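You operate a simulated robot arm through the tools that you are given. There is no shell and no other tool. Be economical: measure what you need, move in short steps, check, and stop when the job is done.

You run a simulated robot arm. Do the job below in one go: nothing can be reset, and whatever is moved stays where it is left.

JOB
Pack the taped orange coil in the small carton and shut its flaps.
Fine: all four flaps folded flat, short ones first; leave the other coils.

It is judged by the outcome, as a careful person would: the job done as asked, and still so three seconds after it is handed in. It fails if anything else is knocked over, pushed out of place, dropped, spilled or broken.

ROBOT AND FRAMES
A 6-joint arm with a two-finger gripper on a trunk, on a base that drives. Base frame: it is fixed to the floor where the robot stands at the start and does not move with it; the origin is under the middle of the robot, x ahead of it, y to its left, z up; the surface under the hand at the start is at about z = 760. Readings come in mm, rad, newtons and seconds.
With the tool pointing down near the work surface it reaches from about 300 to 740 mm from the robot's upright axis, wherever it stands. Its first joint turns from -2.897 to 2.897 rad. Places, roughly: small carton back flap [600, -900, 900]; small carton front flap [400, -900, 900]; small carton inside [500, -900, 800]; small carton left flap [500, -800, 900]; small carton right flap [500, -1100, 900]. Payload 1.57 kg.
The TCP is the grasp point between the finger pads, 21 mm short of the fingertips. In the tool frame z runs along the fingers and y along their closing line. The gripper opens to 70 mm. The gripper's body begins 50 mm behind the TCP.
Orientation is that of the tool frame in the base frame, as a unit quaternion [x, y, z, w]. With the fingers straight down and closing along the base's y, the tool's x points along the base's -x, its y along +y and its z along -z.

CONTROLS
- The arm moves only by the tool move_arm. Its argument "deltas" is a list of rows, each a list of 7 numbers: the shift along the tool's x, y, z in mm, then the turn, a rotation vector about the tool's x, y, z in rad, then the opening, from 0 (shut) to 1 (fully open). In form: [[x, y, z, wx, wy, wz, gripper], ...]. A call has 1 to 8 rows; each row is the pose to reach, as a shift and turn from the pose commanded when the call began, along the tool's axes at that moment. Each row takes 0.2 s and may step no farther than 50 mm and 0.15 rad from the row before; otherwise, or with a gripper value out of range, the whole call is refused. Where a pose cannot be reached the arm comes as near as it can. A force on the tool above 90 N (or 10 N above the force at the start of the call, whichever is more), or a blocked arm, ends the call early, and 0.2 s more pass. The fingers move at their own pace and stop on an object; they squeeze with about 28 N. The grip force told is the motor's: it shows also when the fingers shut on nothing. Time passes only in rows, and 0.2 s behind the last, so rows that repeat a pose let the fingers close. It gives the time, the measured TCP pose, the force on the tool (base axes), the opening and the grip force at its end, in the units of the frame above (readings bear some noise), with the torque about the TCP (base axes, N m) and any sound that the robot's microphone picked up.
- Cameras (640 x 400 px; columns grow to the right, rows downward): "scene" is now at [0.6, 80.5, 1475.4]; the picture's right is [-0.68, -0.74, 0.00], its down [-0.49, 0.45, -0.75] and it looks along [0.55, -0.51, -0.66] (base axes); focal length 249 px, centre (320, 200). "wrist" rides on the gripper at [79, 4, -81] in the tool frame; the picture's right is [-0.05, 1.00, 0.00], its down [-0.67, -0.04, -0.75] and it looks along [-0.74, -0.04, 0.67] (tool axes); focal length 256 px, centre (320, 200).
- camera(camera): a new picture of that camera. The clock stands still meanwhile.
- base_move(legs): drives the robot by 1 to 6 legs, each [ahead, left, turn to the left] in mm, mm and rad, along the robot's own axes; the way and the turn of a leg run together, so that a leg with both is an arc; at most 1500 mm and 3.142 rad a leg. The arm and the cameras ride along, it lands a little off, and it stops where it bumps. It gives what a move gives.
- turn_head(pan, tilt): turns the head with the scene camera to pan (to the left, within 2.705 rad either way) and tilt (down, from -0.506 to 1.204), counted from straight ahead of the robot. It gives what a move gives.
- point_at(camera, pixels): for up to 12 pixels [column, row] of the newest picture of that camera ("zoom" is the newest enlarged one), the place [x, y, z] in the base frame of the surface seen there, good to about 2 mm, but the place of the scene camera against the robot may be out by one fixed shift of up to 25 mm in any direction. The clock stands still meanwhile.
- inspect(camera, box): a new picture of the part [left, top, right, bottom] of that camera's present view, enlarged. The clock stands still meanwhile.
- close_job(): hands the job in; it is judged then, once.

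Go step by step. Measure first, check grasps and placings, and put right what went wrong. The budget is 80 turns and 48 pictures, counting those below and the enlarged ones. Unless the task says otherwise, let go and move clear before handing in, and close with one line.

The tools are called after ">>>" as a command line: name --pt "numbers of a row" for each row, then --argument value for the rest, lists and objects as JSON in quotes. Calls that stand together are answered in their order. move_arm: Moves the arm, as the interface text tells. Its arguments: {"type":"object","properties":{"deltas":{"type":"array"}},"required":["deltas"]} The other tools are called the same way: base_move (legs) drives the base; turn_head (pan, tilt) turns the head that bears the scene camera; camera (camera) takes a picture; point_at (camera, pixels) gives the place of the surface under pixels of a picture; inspect (camera, box) takes an enlarged picture of a part of a camera's view; close_job () hands the job in.

At the start:

```text
clock: 0.0
tcp_pos: [396.6, -298.3, 1087.7]
orientation: [0.0, 1.0, 0.0, -0.001]
ft_force: [-0.3, -0.7, -0.4]
wrist_torque: [0.0, -0.02, 0.0]
opening: 70.1
grip_force: 0.0
robot x, y, heading: [-1.7, 0.5, -0.001]
head pan, tilt: [-0.744, 0.721]
```

scene: 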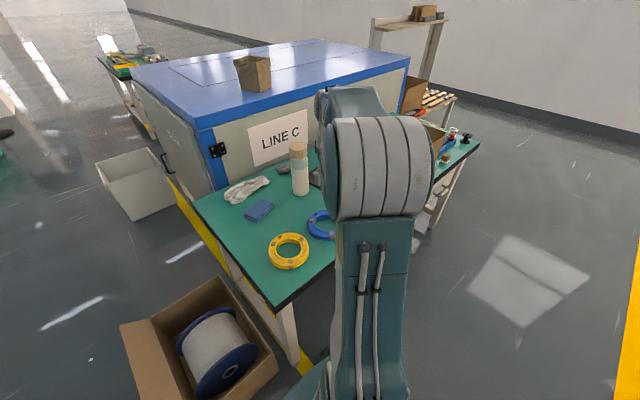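
wrist: 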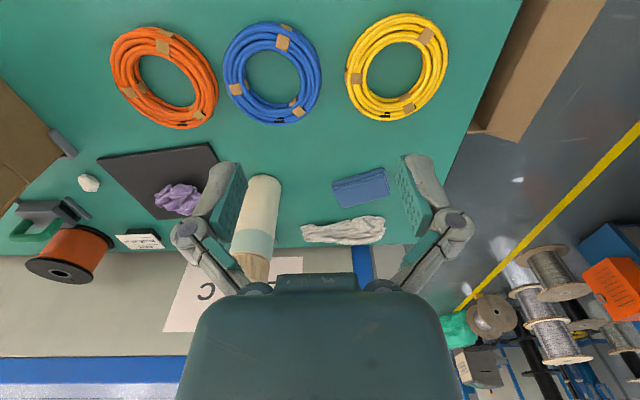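

The wrist picture shows the orange coil at about (163,77) and a carton edge at the left (20,150). I'll measure the coil and look towards the carton.

>>> point_at --camera "wrist" --pixels '[[125, 45], [203, 110], [117, 75], [212, 85], [163, 48], [180, 118], [165, 80], [140, 100], [20, 150], [57, 130], [270, 72], [70, 145]]'

>>> turn_head --pan -1.05 --tilt 0.72

>>> camera --camera "scene"

```text
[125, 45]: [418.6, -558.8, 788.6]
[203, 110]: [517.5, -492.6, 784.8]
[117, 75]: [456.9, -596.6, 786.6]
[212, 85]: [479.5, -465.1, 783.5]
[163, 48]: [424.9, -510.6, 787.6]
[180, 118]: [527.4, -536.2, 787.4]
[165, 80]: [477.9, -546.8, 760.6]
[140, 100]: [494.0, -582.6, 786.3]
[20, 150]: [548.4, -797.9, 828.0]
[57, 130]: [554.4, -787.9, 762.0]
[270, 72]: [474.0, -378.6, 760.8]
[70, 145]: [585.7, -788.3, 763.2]
```

```text
clock: 0.8
tcp_pos: [396.7, -299.4, 1088.4]
orientation: [0.0, 1.0, 0.0, -0.001]
ft_force: [-0.2, -0.6, -0.1]
wrist_torque: [-0.01, -0.03, 0.0]
opening: 69.8
grip_force: 0.0
robot x, y, heading: [-1.2, -3.0, 0.003]
head pan, tilt: [-1.051, 0.721]
```

```text
45 pictures are left
```

scene: 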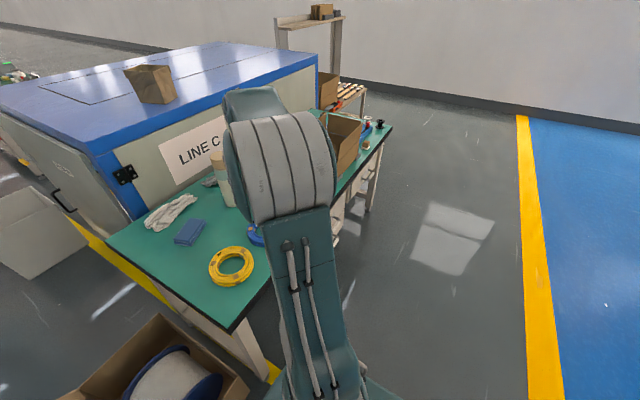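

The carton is hidden behind the arm. I'll drive right along the bench so that coil and carton are both in reach, with the hand staying high.

>>> base_move --legs '[[0, -350, 0]]'

>>> camera --camera "wrist"

>>> camera --camera "scene"

```text
clock: 3.0
tcp_pos: [396.9, -637.7, 1087.8]
orientation: [-0.001, 1.0, -0.001, -0.001]
ft_force: [0.7, 1.3, -0.8]
wrist_torque: [-0.03, 0.02, 0.03]
opening: 70.1
grip_force: 0.1
robot x, y, heading: [0.2, -343.4, 0.0]
head pan, tilt: [-1.051, 0.721]
```

```text
44 pictures are left
```

wrist: 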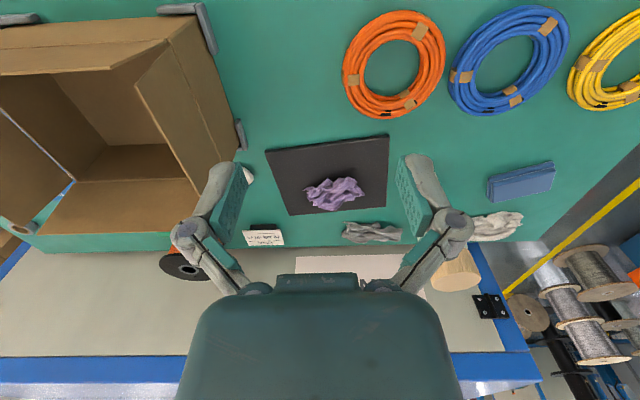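

```text
43 pictures are left
```

scene: 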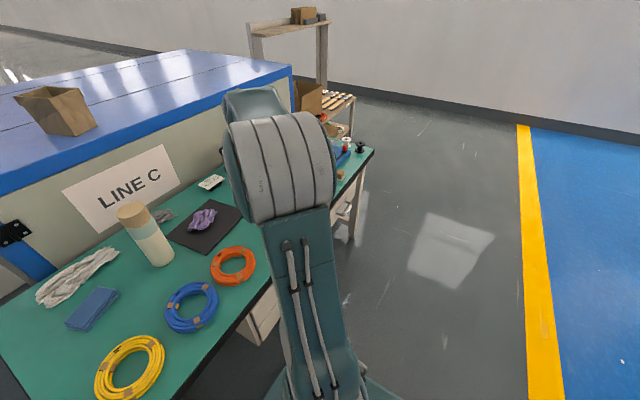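

The carton is open with flaps standing up (around (100,120) in the wrist picture). I'll measure its edges before driving further.

>>> point_at --camera "wrist" --pixels '[[175, 17], [236, 155], [137, 82], [168, 45], [198, 195], [75, 182], [120, 110], [20, 60], [100, 25], [60, 210], [20, 140], [110, 160]]'

>>> base_move --legs '[[0, -300, 0]]'

>>> camera --camera "wrist"

```text
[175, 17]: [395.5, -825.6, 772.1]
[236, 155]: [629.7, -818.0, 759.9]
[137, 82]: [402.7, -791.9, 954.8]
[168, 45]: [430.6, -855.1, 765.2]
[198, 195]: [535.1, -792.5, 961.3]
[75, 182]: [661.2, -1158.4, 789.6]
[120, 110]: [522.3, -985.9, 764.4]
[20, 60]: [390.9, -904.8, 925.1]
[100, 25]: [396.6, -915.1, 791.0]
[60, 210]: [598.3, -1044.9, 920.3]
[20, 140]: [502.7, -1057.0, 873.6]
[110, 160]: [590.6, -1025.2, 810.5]
```

```text
clock: 5.1
tcp_pos: [396.8, -937.8, 1088.3]
orientation: [0.0, 1.0, -0.001, -0.001]
ft_force: [0.1, 0.2, 0.1]
wrist_torque: [-0.03, 0.0, 0.0]
opening: 70.0
grip_force: 0.0
robot x, y, heading: [-2.0, -640.2, -0.002]
head pan, tilt: [-1.051, 0.721]
```

```text
42 pictures are left
```

wrist: 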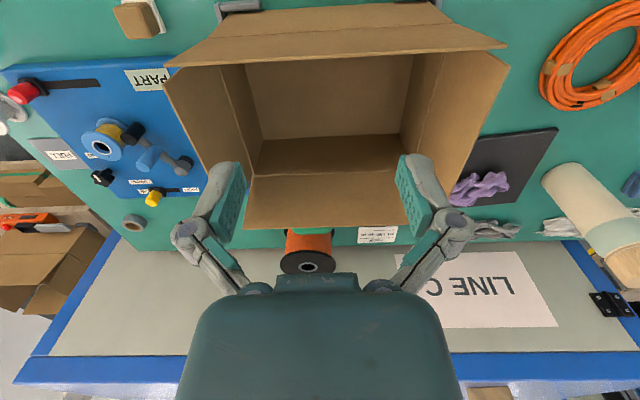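

Now the whole carton is in view around (335,110), all four flaps standing. I'll measure edges.

>>> point_at --camera "wrist" --pixels '[[168, 65], [504, 45], [220, 38], [450, 22], [168, 85], [505, 68], [210, 165], [455, 170], [247, 226], [406, 222], [255, 175], [400, 172]]'

>>> point_at --camera "wrist" --pixels '[[248, 65], [412, 58], [262, 140], [400, 135], [335, 53], [335, 58], [330, 30], [330, 200], [230, 110], [435, 110], [330, 100], [330, 150]]'

>>> inspect --camera "wrist" --box '[160, 0, 520, 240]'

```text
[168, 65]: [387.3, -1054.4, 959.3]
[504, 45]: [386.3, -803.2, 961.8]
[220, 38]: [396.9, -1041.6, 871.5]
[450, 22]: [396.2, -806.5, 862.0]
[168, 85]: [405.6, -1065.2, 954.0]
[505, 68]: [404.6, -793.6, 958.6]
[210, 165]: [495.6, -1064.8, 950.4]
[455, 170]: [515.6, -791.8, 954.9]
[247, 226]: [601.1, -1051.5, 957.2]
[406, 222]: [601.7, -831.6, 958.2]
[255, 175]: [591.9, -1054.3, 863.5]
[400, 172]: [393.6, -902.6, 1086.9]
```

```text
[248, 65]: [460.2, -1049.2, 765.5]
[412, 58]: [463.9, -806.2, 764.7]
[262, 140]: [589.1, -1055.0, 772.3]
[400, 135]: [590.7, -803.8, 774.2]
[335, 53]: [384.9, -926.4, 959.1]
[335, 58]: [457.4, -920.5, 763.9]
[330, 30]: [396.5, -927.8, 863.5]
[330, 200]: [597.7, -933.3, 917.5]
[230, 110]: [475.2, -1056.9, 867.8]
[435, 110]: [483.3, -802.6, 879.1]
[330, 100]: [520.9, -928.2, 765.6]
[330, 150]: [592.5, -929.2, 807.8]
```

```text
1.67 times, centred on (340, 120) of wrist
```

zoom: 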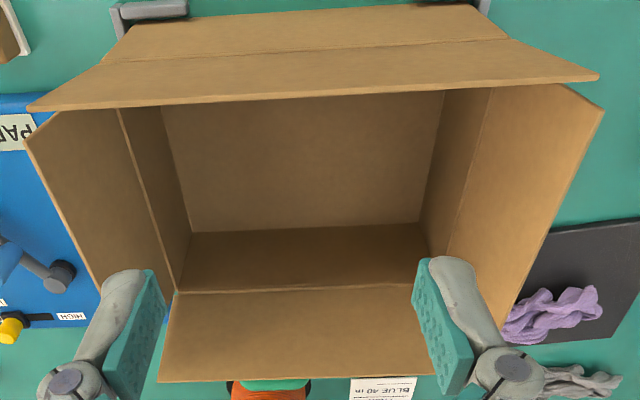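

Carton inner space is about x 397–592, y −1056…−803, crease z≈862, flaps up to z≈959; the short flaps are left and right. Now I'll move the hand above the coil to measure it well.

>>> move_arm --pt "0 50 0 0 0 0 1" --pt "0 100 0 0 0 0 1" --pt "0 150 0 0 0 0 1" --pt "0 200 0 0 0 0 1" --pt "0 250 0 0 0 0 1" --pt "0 300 0 0 0 0 1" --pt "0 345 0 0 0 0 1" --pt "0 390 0 0 0 0 1"

>>> inspect --camera "wrist" --box '[200, 0, 440, 150]'

```text
clock: 6.9
tcp_pos: [397.2, -551.3, 1089.3]
orientation: [-0.001, 1.0, 0.002, -0.002]
ft_force: [0.5, 0.1, -0.4]
wrist_torque: [0.0, -0.02, -0.01]
opening: 70.2
grip_force: 0.0
robot x, y, heading: [4.4, -644.0, -0.0]
head pan, tilt: [-1.051, 0.721]
```

```text
2.67 times, centred on (320, 75) of wrist
```

zoom: 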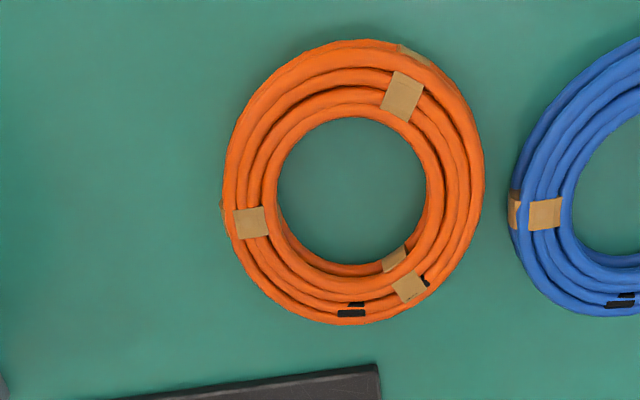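

>>> point_at --camera "zoom" --pixels '[[226, 190], [274, 190], [250, 225], [485, 180], [425, 185], [360, 45], [350, 115], [345, 322], [340, 268], [505, 200], [250, 180], [352, 190]]'

```text
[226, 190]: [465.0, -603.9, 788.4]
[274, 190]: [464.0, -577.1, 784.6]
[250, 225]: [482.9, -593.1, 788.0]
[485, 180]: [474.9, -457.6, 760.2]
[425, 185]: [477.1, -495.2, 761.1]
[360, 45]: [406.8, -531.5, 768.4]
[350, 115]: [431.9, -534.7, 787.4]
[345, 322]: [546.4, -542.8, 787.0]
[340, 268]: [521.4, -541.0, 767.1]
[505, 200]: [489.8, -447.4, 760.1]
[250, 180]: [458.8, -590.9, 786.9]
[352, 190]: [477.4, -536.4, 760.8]
```

Ring: centre ≈(475,−535), outer radius ≈71, inner ≈39, top 788. I'll grip the left (carton) side across the ring at (475,−590); first to hovering height.

>>> move_arm --pt "-40 -20 0 0 0 0 1" --pt "-78 -39 0 0 0 0 1" --pt "-78 -39 50 0 0 0 1" --pt "-78 -39 100 0 0 0 1" --pt "-78 -39 150 0 0 0 1" --pt "-78 -39 200 0 0 0 1" --pt "-78 -39 235 0 0 0 1" --pt "-78 -39 265 0 0 0 1"

>>> camera --camera "wrist"

```text
clock: 8.7
tcp_pos: [474.6, -589.1, 822.0]
orientation: [0.0, 1.0, 0.0, -0.001]
ft_force: [-0.2, 0.2, 0.2]
wrist_torque: [0.0, 0.05, -0.01]
opening: 69.8
grip_force: 0.1
robot x, y, heading: [0.5, -644.8, 0.002]
head pan, tilt: [-1.051, 0.721]
```

```text
39 pictures are left
```

wrist: 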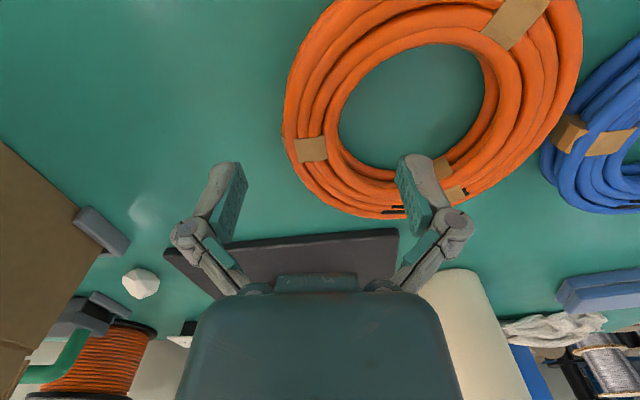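

Readings put the fingers straddling the ring (inner finger over the hole near (400,130)). Lowering straight and closing.

>>> move_arm --pt "0 -1 20 0 0 0 1" --pt "0 -1 38 0 0 0 1" --pt "0 -1 38 0 0 0 0.5" --pt "0 -1 38 0 0 0 0" --pt "0 -1 38 0 0 0 0" --pt "0 -1 38 0 0 0 0"

>>> camera --camera "wrist"

```text
clock: 10.1
tcp_pos: [475.4, -590.7, 786.2]
orientation: [0.0, 1.0, 0.001, 0.0]
ft_force: [3.2, -2.5, 8.7]
wrist_torque: [-0.03, -0.2, -0.3]
opening: 28.7
grip_force: 27.8
robot x, y, heading: [-2.0, -644.8, -0.002]
head pan, tilt: [-1.051, 0.721]
```

```text
38 pictures are left
```

wrist: 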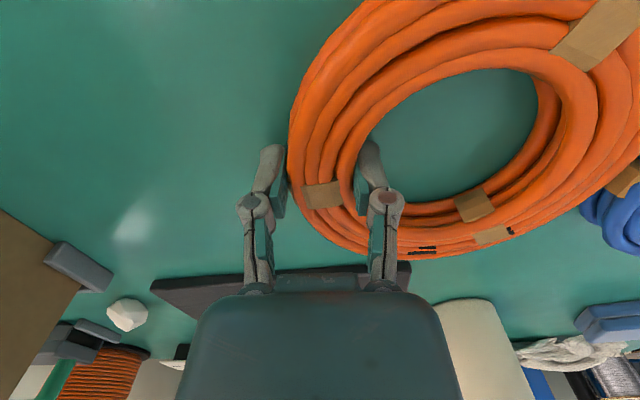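

The ring is gripped at 28.7 mm with 28 N, and the blue coil is untouched. Lifting slowly a little first.

>>> move_arm --pt "0 0 -10 0 0 0 0" --pt "0 0 -25 0 0 0 0" --pt "0 0 -50 0 0 0 0" --pt "0 0 -80 0 0 0 0" --pt "0 0 -80 0 0 0 0"

>>> camera --camera "wrist"

```text
clock: 11.3
tcp_pos: [472.5, -590.7, 864.7]
orientation: [0.0, 1.0, 0.001, -0.002]
ft_force: [-0.3, 0.0, -1.4]
wrist_torque: [-0.06, -0.02, 0.01]
opening: 27.6
grip_force: 27.7
robot x, y, heading: [-2.6, -646.5, 0.001]
head pan, tilt: [-1.051, 0.721]
```

```text
37 pictures are left
```

wrist: 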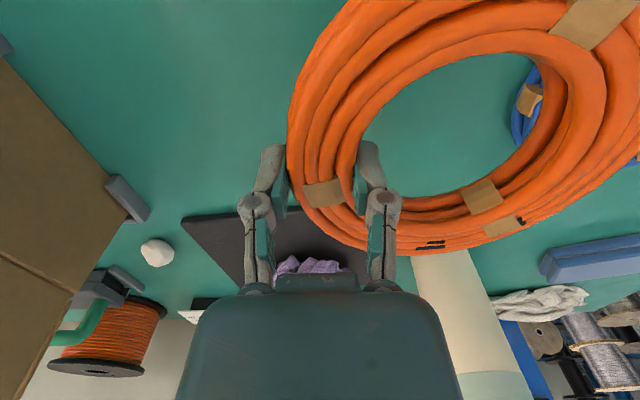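

Coil held level, light, no slip. Raising above the flaps, then across to over the carton.

>>> move_arm --pt "0 0 -40 0 0 0 0" --pt "0 0 -80 0 0 0 0" --pt "0 0 -120 0 0 0 0" --pt "0 0 -155 0 0 0 0"

>>> move_arm --pt "-5 -48 0 0 0 0 0" --pt "-10 -97 0 0 0 0 0" --pt "-15 -146 0 0 0 0 0" --pt "-20 -195 0 0 0 0 0" --pt "-25 -244 0 0 0 0 0" --pt "-30 -293 0 0 0 0 0" --pt "-35 -342 0 0 0 0 0" --pt "-37 -391 0 0 0 0 0"

>>> camera --camera "wrist"

```text
clock: 12.3
tcp_pos: [474.4, -593.0, 1019.4]
orientation: [0.0, 1.0, 0.001, -0.002]
ft_force: [0.1, 1.3, -1.5]
wrist_torque: [-0.13, -0.02, 0.02]
opening: 27.6
grip_force: 28.1
robot x, y, heading: [-4.4, -641.2, -0.006]
head pan, tilt: [-1.051, 0.721]
```

```text
clock: 14.1
tcp_pos: [512.1, -985.9, 1017.2]
orientation: [-0.001, 1.0, 0.002, -0.001]
ft_force: [-0.3, -1.0, -2.0]
wrist_torque: [-0.12, -0.03, 0.05]
opening: 27.8
grip_force: 27.2
robot x, y, heading: [3.3, -641.4, 0.002]
head pan, tilt: [-1.051, 0.721]
```

```text
36 pictures are left
```

wrist: 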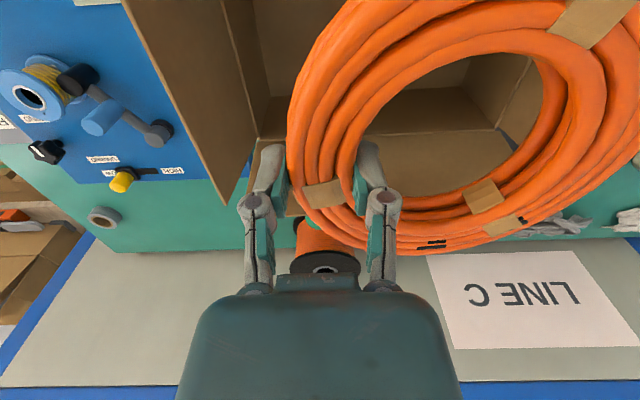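

Coil is over the carton. Lowering in straight, in steps, watching the force.

>>> move_arm --pt "0 0 40 0 0 0 0" --pt "0 0 80 0 0 0 0" --pt "0 0 120 0 0 0 0"

>>> camera --camera "wrist"

```text
clock: 14.9
tcp_pos: [512.4, -985.7, 898.7]
orientation: [0.0, 1.0, 0.002, -0.001]
ft_force: [0.7, 0.3, -1.5]
wrist_torque: [-0.08, -0.03, 0.03]
opening: 27.9
grip_force: 28.0
robot x, y, heading: [0.3, -643.1, -0.001]
head pan, tilt: [-1.051, 0.721]
```

```text
35 pictures are left
```

wrist: 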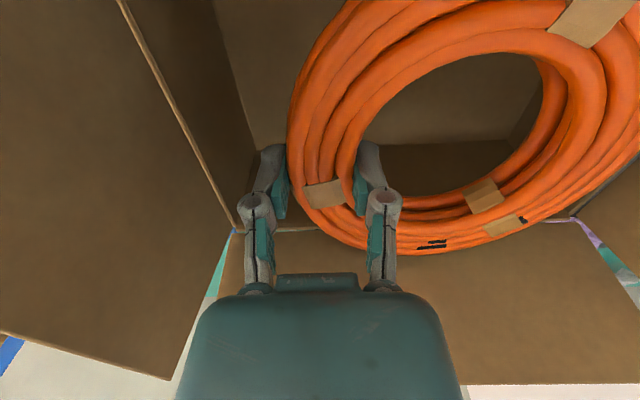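

No contact; continuing down to just above the carton floor, then touch and release.

>>> move_arm --pt "0 0 40 0 0 0 0" --pt "0 0 75 0 0 0 0" --pt "0 0 100 0 0 0 0" --pt "0 0 107 0 0 0 0" --pt "0 0 107 0 0 0 0"

>>> camera --camera "wrist"

```text
clock: 16.1
tcp_pos: [511.5, -982.7, 792.0]
orientation: [0.001, 1.0, 0.001, -0.001]
ft_force: [0.4, -1.4, 1.3]
wrist_torque: [0.14, -0.19, -0.01]
opening: 27.6
grip_force: 28.5
robot x, y, heading: [3.3, -644.5, 0.002]
head pan, tilt: [-1.051, 0.721]
```

```text
34 pictures are left
```

wrist: 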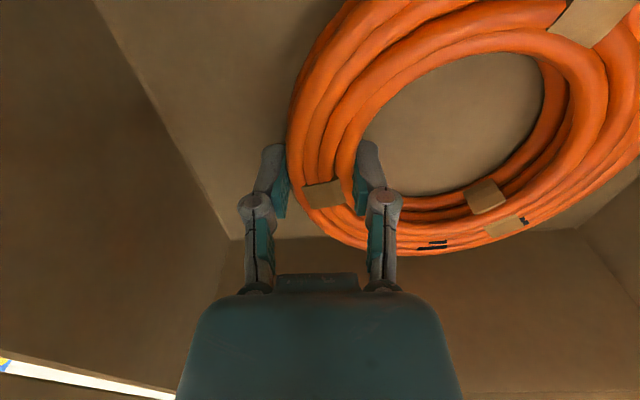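

The force sign flipped (+1.3 N), so the coil rests on the carton floor. Opening and rising straight out.

>>> move_arm --pt "0 0 0 0 0 0 0.7" --pt "0 0 0 0 0 0 0.7" --pt "0 0 -30 0 0 0 0.7" --pt "0 0 -80 0 0 0 0.7" --pt "0 0 -130 0 0 0 0.7" --pt "0 0 -180 0 0 0 0.7" --pt "0 0 -230 0 0 0 0.5" --pt "0 0 -280 0 0 0 0"

>>> move_arm --pt "40 0 -20 0 0 0 0" --pt "80 0 -30 0 0 0 0" --pt "120 20 -30 0 0 0 0" --pt "120 60 -30 0 0 0 0"

>>> camera --camera "wrist"

```text
clock: 17.9
tcp_pos: [511.8, -983.9, 1072.8]
orientation: [0.0, 1.0, 0.002, -0.002]
ft_force: [-0.3, 0.9, -0.3]
wrist_torque: [-0.01, 0.01, 0.03]
opening: 0.0
grip_force: 27.9
robot x, y, heading: [-2.6, -637.4, -0.0]
head pan, tilt: [-1.051, 0.721]
```

```text
clock: 18.9
tcp_pos: [390.9, -923.9, 1103.9]
orientation: [0.0, 1.0, 0.001, -0.001]
ft_force: [-0.3, 0.9, 0.1]
wrist_torque: [0.0, 0.01, 0.01]
opening: 0.0
grip_force: 28.1
robot x, y, heading: [3.6, -644.4, -0.0]
head pan, tilt: [-1.051, 0.721]
```

```text
33 pictures are left
```

wrist: 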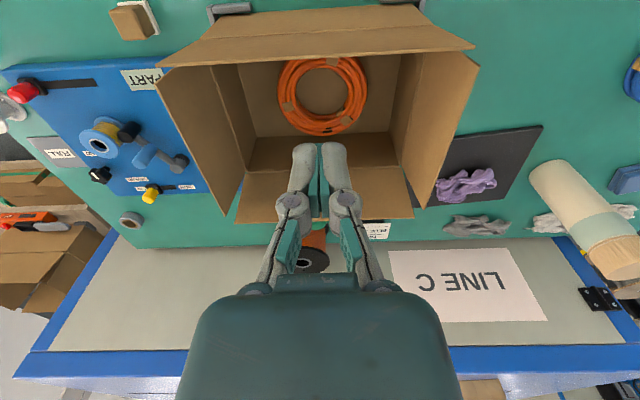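

The coil lies flat in the carton at (325,95). Before folding I'll measure clearances behind the back flap and beside the carton.

>>> point_at --camera "wrist" --pixels '[[415, 300], [200, 270], [312, 240], [315, 262], [375, 232], [205, 180], [455, 190], [322, 135], [335, 62], [145, 75], [290, 90], [365, 90]]'

>>> inspect --camera "wrist" --box '[140, 0, 500, 240]'

```text
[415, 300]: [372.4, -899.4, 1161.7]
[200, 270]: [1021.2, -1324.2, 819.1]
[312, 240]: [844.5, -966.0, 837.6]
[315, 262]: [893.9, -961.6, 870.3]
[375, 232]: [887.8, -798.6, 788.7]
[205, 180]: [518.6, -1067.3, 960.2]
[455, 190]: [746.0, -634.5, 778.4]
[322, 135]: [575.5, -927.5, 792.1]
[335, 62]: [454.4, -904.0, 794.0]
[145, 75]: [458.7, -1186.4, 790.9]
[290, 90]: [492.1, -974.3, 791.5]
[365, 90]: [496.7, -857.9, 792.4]
```

```text
1.67 times, centred on (320, 120) of wrist
```

zoom: 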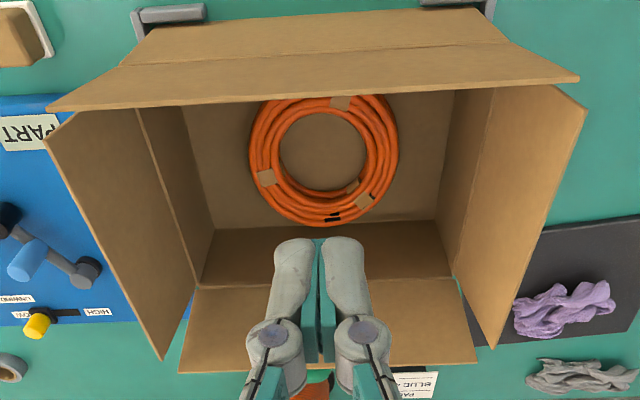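

There's ample room round the carton. First short flap (left): moving the closed fingers outside it, to (505,−768), tip at z≈930.

>>> move_arm --pt "-30 38 0 0 0 0 0" --pt "-60 76 0 0 0 0 0" --pt "-90 114 0 0 0 0 0" --pt "-114 154 0 0 0 0 0" --pt "-114 156 50 0 0 0 0" --pt "-114 156 100 0 0 0 0" --pt "-114 156 153 0 0 0 0"

```text
refused: row 7 steps farther than a row can; nothing moved
```

>>> move_arm --pt "-30 38 0 0 0 0 0" --pt "-60 76 0 0 0 0 0" --pt "-90 114 0 0 0 0 0" --pt "-114 154 3 0 0 0 0" --pt "-114 156 50 0 0 0 0" --pt "-114 156 100 0 0 0 0" --pt "-114 156 149 0 0 0 0" --pt "-114 156 153 0 0 0 0"

>>> camera --camera "wrist"

```text
clock: 20.7
tcp_pos: [505.8, -767.4, 948.8]
orientation: [0.001, 1.0, 0.0, -0.001]
ft_force: [0.5, 0.2, -0.3]
wrist_torque: [-0.02, -0.02, 0.0]
opening: 0.0
grip_force: 28.2
robot x, y, heading: [1.0, -641.4, -0.005]
head pan, tilt: [-1.051, 0.721]
```

```text
31 pictures are left
```

wrist: 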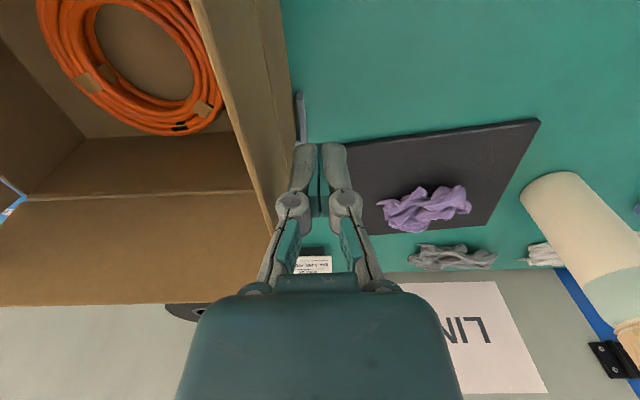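

The fingers are just outside the left flap. Now folding it along an arc about its crease.

>>> move_arm --pt "0 -33 0 0 0 0 0" --pt "0 -50 1 0 0 0 0" --pt "0 -71 13 0 0 0 0" --pt "0 -83 27 0 0 0 0" --pt "0 -92 43 0 0 0 0" --pt "0 -95 55 0 0 0 0" --pt "0 -96 64 0 0 0 0" --pt "0 -96 64 0 0 0 0"

>>> camera --camera "wrist"

```text
clock: 22.5
tcp_pos: [505.5, -862.6, 885.0]
orientation: [0.0, 1.0, 0.0, -0.002]
ft_force: [1.2, -0.4, 0.4]
wrist_torque: [-0.02, 0.02, -0.04]
opening: 0.0
grip_force: 27.5
robot x, y, heading: [2.5, -644.1, -0.0]
head pan, tilt: [-1.051, 0.721]
```

```text
30 pictures are left
```

wrist: 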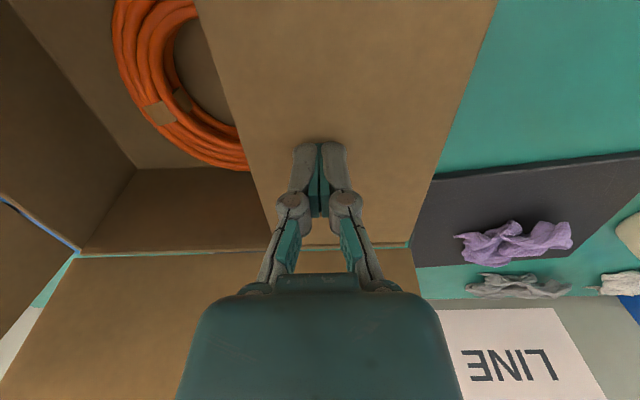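

The left flap lies flat under the fingers. Raising to see whether it stays.

>>> move_arm --pt "0 0 -45 0 0 0 0" --pt "0 0 -90 0 0 0 0" --pt "0 -20 -135 0 0 0 0" --pt "0 -40 -175 0 0 0 0" --pt "40 -60 -200 0 0 0 0" --pt "80 -60 -215 0 0 0 0"

>>> camera --camera "wrist"

```text
refused: row 5 steps farther than a row can; nothing moved
```

```text
29 pictures are left
```

wrist: 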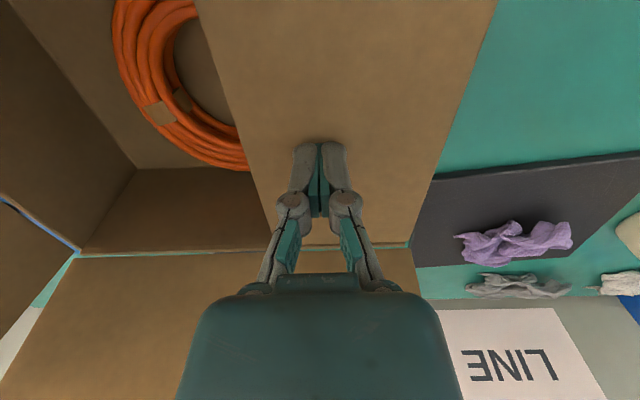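

>>> move_arm --pt "0 0 -45 0 0 0 0" --pt "0 0 -90 0 0 0 0" --pt "0 -20 -130 0 0 0 0" --pt "0 -40 -165 0 0 0 0" --pt "30 -60 -190 0 0 0 0" --pt "70 -60 -210 0 0 0 0"

>>> camera --camera "wrist"

```text
clock: 23.9
tcp_pos: [435.1, -920.4, 1094.0]
orientation: [0.0, 1.0, 0.001, -0.002]
ft_force: [-0.1, -0.6, -0.6]
wrist_torque: [0.0, 0.02, 0.02]
opening: 0.0
grip_force: 28.3
robot x, y, heading: [0.4, -641.6, 0.002]
head pan, tilt: [-1.051, 0.721]
```

```text
28 pictures are left
```

wrist: 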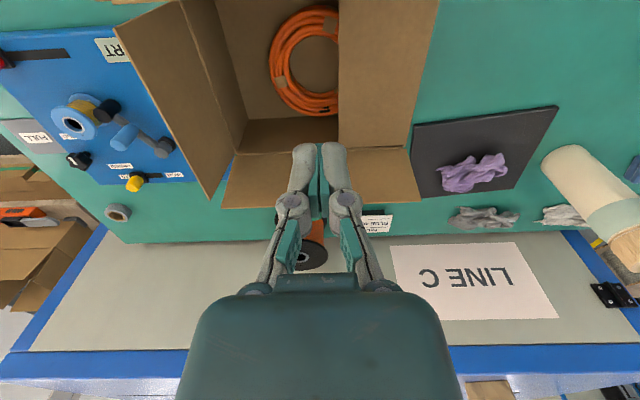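

The left flap stays flat. Now the right short flap: going outside it to (505,−1092).

>>> point_at --camera "wrist" --pixels '[[345, 100], [400, 100], [425, 60], [345, 60], [150, 100], [210, 190], [130, 135], [250, 190], [410, 190]]'

>>> move_arm --pt "-18 -43 0 0 0 0 0" --pt "-36 -86 0 0 0 0 0" --pt "-54 -129 0 0 0 0 0" --pt "-70 -172 3 0 0 0 0" --pt "-70 -172 50 0 0 0 0" --pt "-70 -172 97 0 0 0 0" --pt "-70 -172 143 0 0 0 0" --pt "-70 -172 143 0 0 0 0"

>>> camera --camera "wrist"

```text
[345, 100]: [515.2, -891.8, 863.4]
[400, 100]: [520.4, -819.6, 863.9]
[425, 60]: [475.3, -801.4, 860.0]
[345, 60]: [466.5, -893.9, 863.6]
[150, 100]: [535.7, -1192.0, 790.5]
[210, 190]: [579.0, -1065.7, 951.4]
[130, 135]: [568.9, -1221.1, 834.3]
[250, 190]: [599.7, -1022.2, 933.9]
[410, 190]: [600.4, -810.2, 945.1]
```

```text
clock: 25.7
tcp_pos: [504.8, -1096.6, 949.4]
orientation: [0.001, 1.0, 0.001, -0.001]
ft_force: [-0.4, 0.6, -0.3]
wrist_torque: [0.01, -0.01, -0.01]
opening: 0.0
grip_force: 27.9
robot x, y, heading: [4.0, -645.1, -0.004]
head pan, tilt: [-1.051, 0.721]
```

```text
27 pictures are left
```

wrist: 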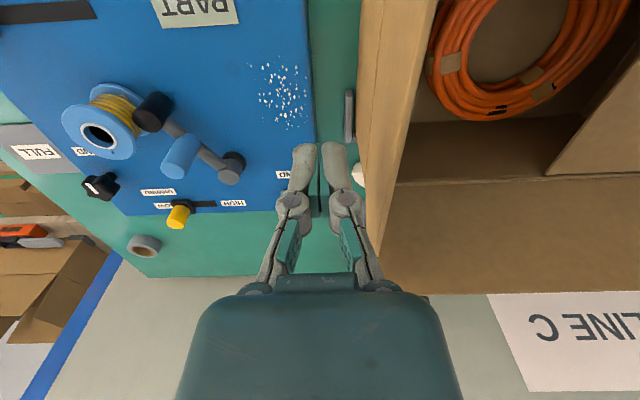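

The fingers are outside the right flap, clear of the blue winder. Folding it inward by the mirrored arc.

>>> move_arm --pt "0 36 0 0 0 0 0" --pt "0 53 1 0 0 0 0" --pt "0 74 13 0 0 0 0" --pt "0 86 27 0 0 0 0" --pt "0 95 43 0 0 0 0" --pt "0 98 55 0 0 0 0" --pt "0 99 65 0 0 0 0" --pt "0 99 65 0 0 0 0"

>>> move_arm --pt "0 0 -45 0 0 0 0" --pt "0 0 -90 0 0 0 0" --pt "0 20 -130 0 0 0 0" --pt "0 40 -165 0 0 0 0" --pt "30 60 -190 0 0 0 0" --pt "70 70 -210 0 0 0 0"

>>> camera --camera "wrist"

```text
clock: 27.5
tcp_pos: [505.1, -998.1, 886.2]
orientation: [0.0, 1.0, 0.002, -0.001]
ft_force: [0.0, 1.1, -0.2]
wrist_torque: [0.01, 0.0, -0.02]
opening: 0.0
grip_force: 27.9
robot x, y, heading: [-2.2, -644.2, -0.007]
head pan, tilt: [-1.051, 0.721]
```

```text
clock: 28.9
tcp_pos: [433.3, -925.8, 1095.4]
orientation: [0.001, 1.0, 0.001, -0.002]
ft_force: [0.4, -0.5, -0.5]
wrist_torque: [-0.01, -0.01, 0.0]
opening: 0.0
grip_force: 27.9
robot x, y, heading: [-1.7, -641.3, -0.001]
head pan, tilt: [-1.051, 0.721]
```

```text
26 pictures are left
```

wrist: 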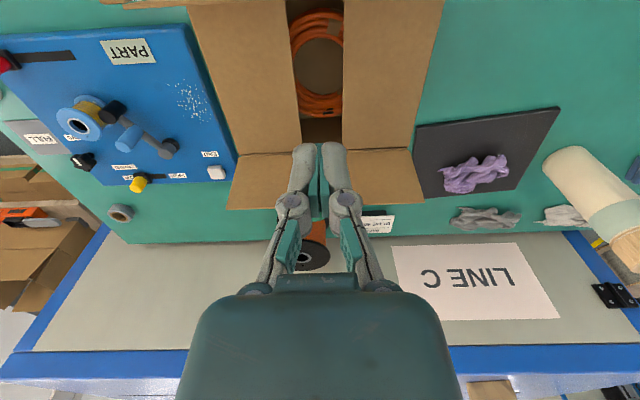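

Both short flaps lie flat. Checking heights, then moving to the robot side of the front flap at (358,−928).

>>> point_at --camera "wrist" --pixels '[[290, 100], [235, 100], [350, 100], [405, 100], [280, 50], [216, 173], [245, 200], [405, 195]]'

>>> move_arm --pt "38 -4 0 0 0 0 0" --pt "75 -4 0 0 0 0 0" --pt "75 -4 48 0 0 0 0" --pt "75 -4 96 0 0 0 0" --pt "75 -4 144 0 0 0 0" --pt "75 -4 144 0 0 0 0"

>>> camera --camera "wrist"

```text
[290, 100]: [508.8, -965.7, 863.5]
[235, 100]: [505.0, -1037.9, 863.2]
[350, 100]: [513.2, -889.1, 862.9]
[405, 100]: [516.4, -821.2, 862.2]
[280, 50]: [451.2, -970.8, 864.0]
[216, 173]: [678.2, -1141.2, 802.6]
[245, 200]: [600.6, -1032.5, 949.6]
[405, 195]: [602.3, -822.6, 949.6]
```

```text
clock: 30.3
tcp_pos: [359.7, -930.5, 951.7]
orientation: [0.0, 1.0, 0.001, -0.001]
ft_force: [0.3, 0.2, -0.6]
wrist_torque: [0.0, 0.02, -0.02]
opening: 0.0
grip_force: 27.7
robot x, y, heading: [-0.6, -644.5, -0.003]
head pan, tilt: [-1.051, 0.721]
```

```text
25 pictures are left
```

wrist: 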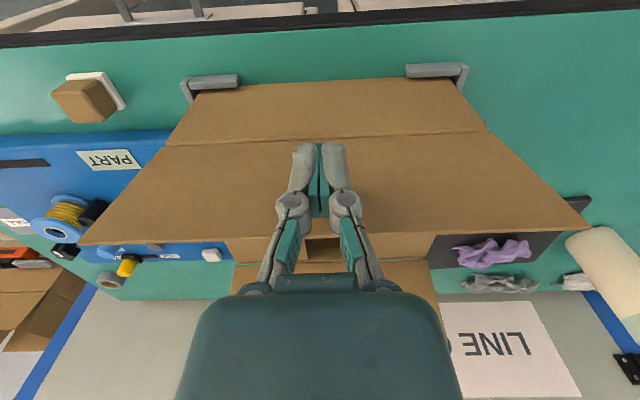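

Fingers are on the near side of the front flap. Folding it away from the robot and down.

>>> move_arm --pt "-37 0 0 0 0 0 0" --pt "-54 0 2 0 0 0 0" --pt "-75 0 14 0 0 0 0" --pt "-87 0 28 0 0 0 0" --pt "-96 0 44 0 0 0 0" --pt "-99 0 56 0 0 0 0" --pt "-100 0 65 0 0 0 0" --pt "-100 0 65 0 0 0 0"

>>> move_arm --pt "0 0 -45 0 0 0 0" --pt "0 0 -90 0 0 0 0" --pt "0 0 -135 0 0 0 0" --pt "0 0 -180 0 0 0 0" --pt "20 0 -210 0 0 0 0"

>>> camera --camera "wrist"

```text
clock: 32.1
tcp_pos: [459.2, -930.9, 889.0]
orientation: [0.0, 1.0, 0.001, -0.001]
ft_force: [0.3, -0.8, -0.3]
wrist_torque: [0.03, 0.01, -0.02]
opening: 0.2
grip_force: 27.9
robot x, y, heading: [-0.8, -642.7, -0.003]
head pan, tilt: [-1.051, 0.721]
```

```text
clock: 33.3
tcp_pos: [439.6, -929.0, 1100.0]
orientation: [0.001, 1.0, 0.0, -0.001]
ft_force: [-0.4, -0.4, 0.0]
wrist_torque: [0.02, 0.02, 0.04]
opening: 0.0
grip_force: 28.0
robot x, y, heading: [1.6, -639.0, -0.001]
head pan, tilt: [-1.051, 0.721]
```

```text
24 pictures are left
```

wrist: 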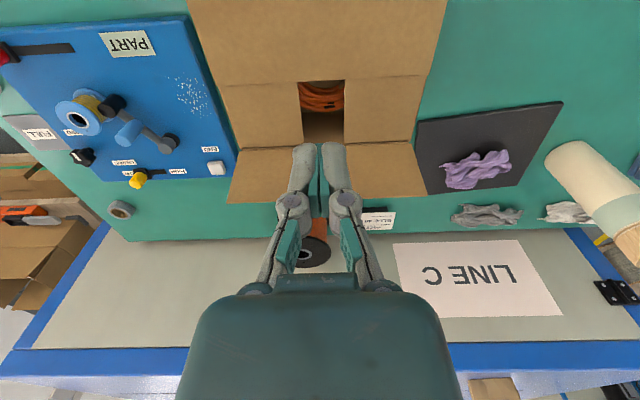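

The front flap stays folded (320,40). Now to behind the back flap at x≈632, at height, then down.

>>> point_at --camera "wrist" --pixels '[[320, 20], [320, 70], [240, 60], [420, 60], [260, 100], [400, 100]]'

>>> move_arm --pt "-48 0 0 0 0 0 0" --pt "-96 0 0 0 0 0 0" --pt "-144 0 0 0 0 0 0" --pt "-190 0 0 0 0 0 0" --pt "-190 0 48 0 0 0 0" --pt "-190 0 96 0 0 0 0" --pt "-190 0 144 0 0 0 0" --pt "-190 0 148 0 0 0 0"

>>> camera --camera "wrist"

```text
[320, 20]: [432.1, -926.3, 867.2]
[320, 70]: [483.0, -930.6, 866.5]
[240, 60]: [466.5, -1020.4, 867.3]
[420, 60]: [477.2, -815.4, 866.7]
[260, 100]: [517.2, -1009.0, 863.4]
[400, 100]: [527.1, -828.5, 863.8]
```

```text
clock: 35.1
tcp_pos: [630.1, -931.0, 949.3]
orientation: [0.0, 1.0, 0.001, -0.002]
ft_force: [-0.5, 0.0, -0.1]
wrist_torque: [0.02, 0.02, -0.02]
opening: 0.0
grip_force: 27.5
out of reach, approached as far as the arm can: row 4
robot x, y, heading: [1.7, -643.8, 0.0]
head pan, tilt: [-1.051, 0.721]
```

```text
23 pictures are left
```

wrist: 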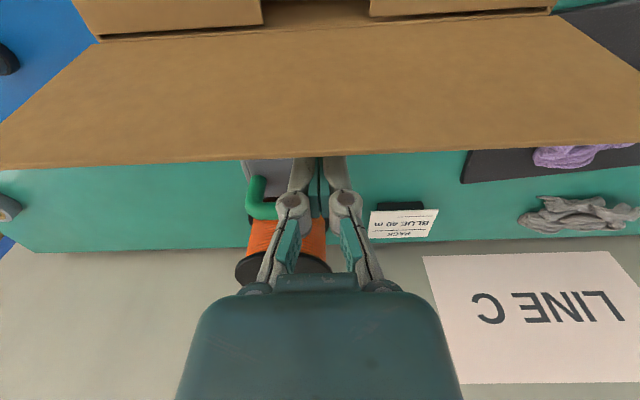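

The fingertips are behind the back flap. Folding it towards the robot and down.

>>> move_arm --pt "36 0 0 0 0 0 0" --pt "53 0 0 0 0 0 0" --pt "74 0 12 0 0 0 0" --pt "86 0 26 0 0 0 0" --pt "95 0 42 0 0 0 0" --pt "98 0 54 0 0 0 0" --pt "99 0 62 0 0 0 0" --pt "99 0 62 0 0 0 0"

>>> move_arm --pt "0 0 -45 0 0 0 0" --pt "0 0 -90 0 0 0 0" --pt "30 0 -130 0 0 0 0" --pt "65 0 -165 0 0 0 0" --pt "100 0 -195 0 0 0 0" --pt "140 0 -210 0 0 0 0"

>>> camera --camera "wrist"

```text
clock: 36.9
tcp_pos: [530.6, -929.7, 888.1]
orientation: [0.0, 1.0, 0.001, -0.001]
ft_force: [0.4, -0.9, -0.3]
wrist_torque: [0.0, -0.01, -0.02]
opening: 0.0
grip_force: 28.1
robot x, y, heading: [1.6, -643.1, -0.003]
head pan, tilt: [-1.051, 0.721]
```

```text
clock: 38.3
tcp_pos: [391.4, -929.6, 1099.2]
orientation: [0.0, 1.0, 0.001, -0.001]
ft_force: [0.8, -1.1, -0.2]
wrist_torque: [-0.01, -0.03, -0.05]
opening: 0.0
grip_force: 28.0
robot x, y, heading: [0.3, -643.3, -0.002]
head pan, tilt: [-1.051, 0.721]
```

```text
22 pictures are left
```

wrist: 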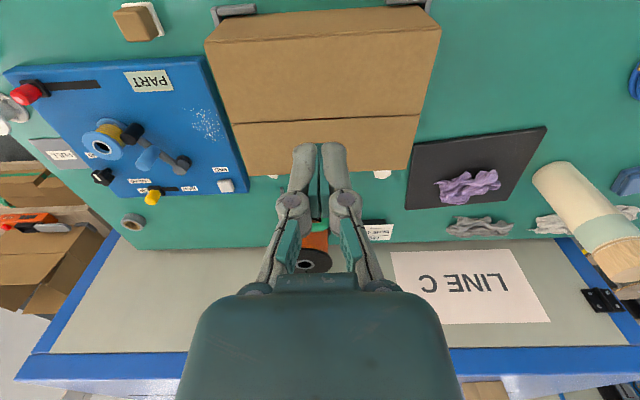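

All four flaps look shut, meeting at about (325,121). I'll check the heights to confirm they're flat and lying still.

>>> point_at --camera "wrist" --pixels '[[240, 112], [325, 110], [410, 105], [245, 135], [325, 132], [408, 130], [260, 165], [395, 160], [230, 60], [420, 55]]'

>>> inspect --camera "wrist" --box '[180, 0, 460, 190]'

```text
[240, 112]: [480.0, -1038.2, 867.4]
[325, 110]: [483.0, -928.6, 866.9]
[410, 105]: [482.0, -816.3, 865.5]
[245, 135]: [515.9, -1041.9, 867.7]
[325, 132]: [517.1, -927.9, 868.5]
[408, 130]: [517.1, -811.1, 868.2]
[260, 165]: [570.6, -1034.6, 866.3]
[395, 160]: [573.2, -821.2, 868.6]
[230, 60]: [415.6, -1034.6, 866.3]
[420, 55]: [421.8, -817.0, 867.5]
```

```text
2.11 times, centred on (320, 95) of wrist
```

zoom: 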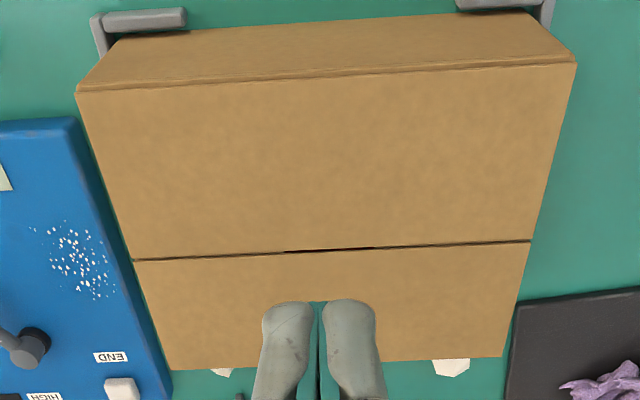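

All four flaps lie flat and even at z≈866–868, the hand is clear, and nothing else has moved, so I'm handing the job in.

>>> close_job

```text
The job is handed in.
```

The taped orange coil is packed flat in the small carton. All four flaps are shut and lie flat, folded short ones first, and the other coils were left where they were.
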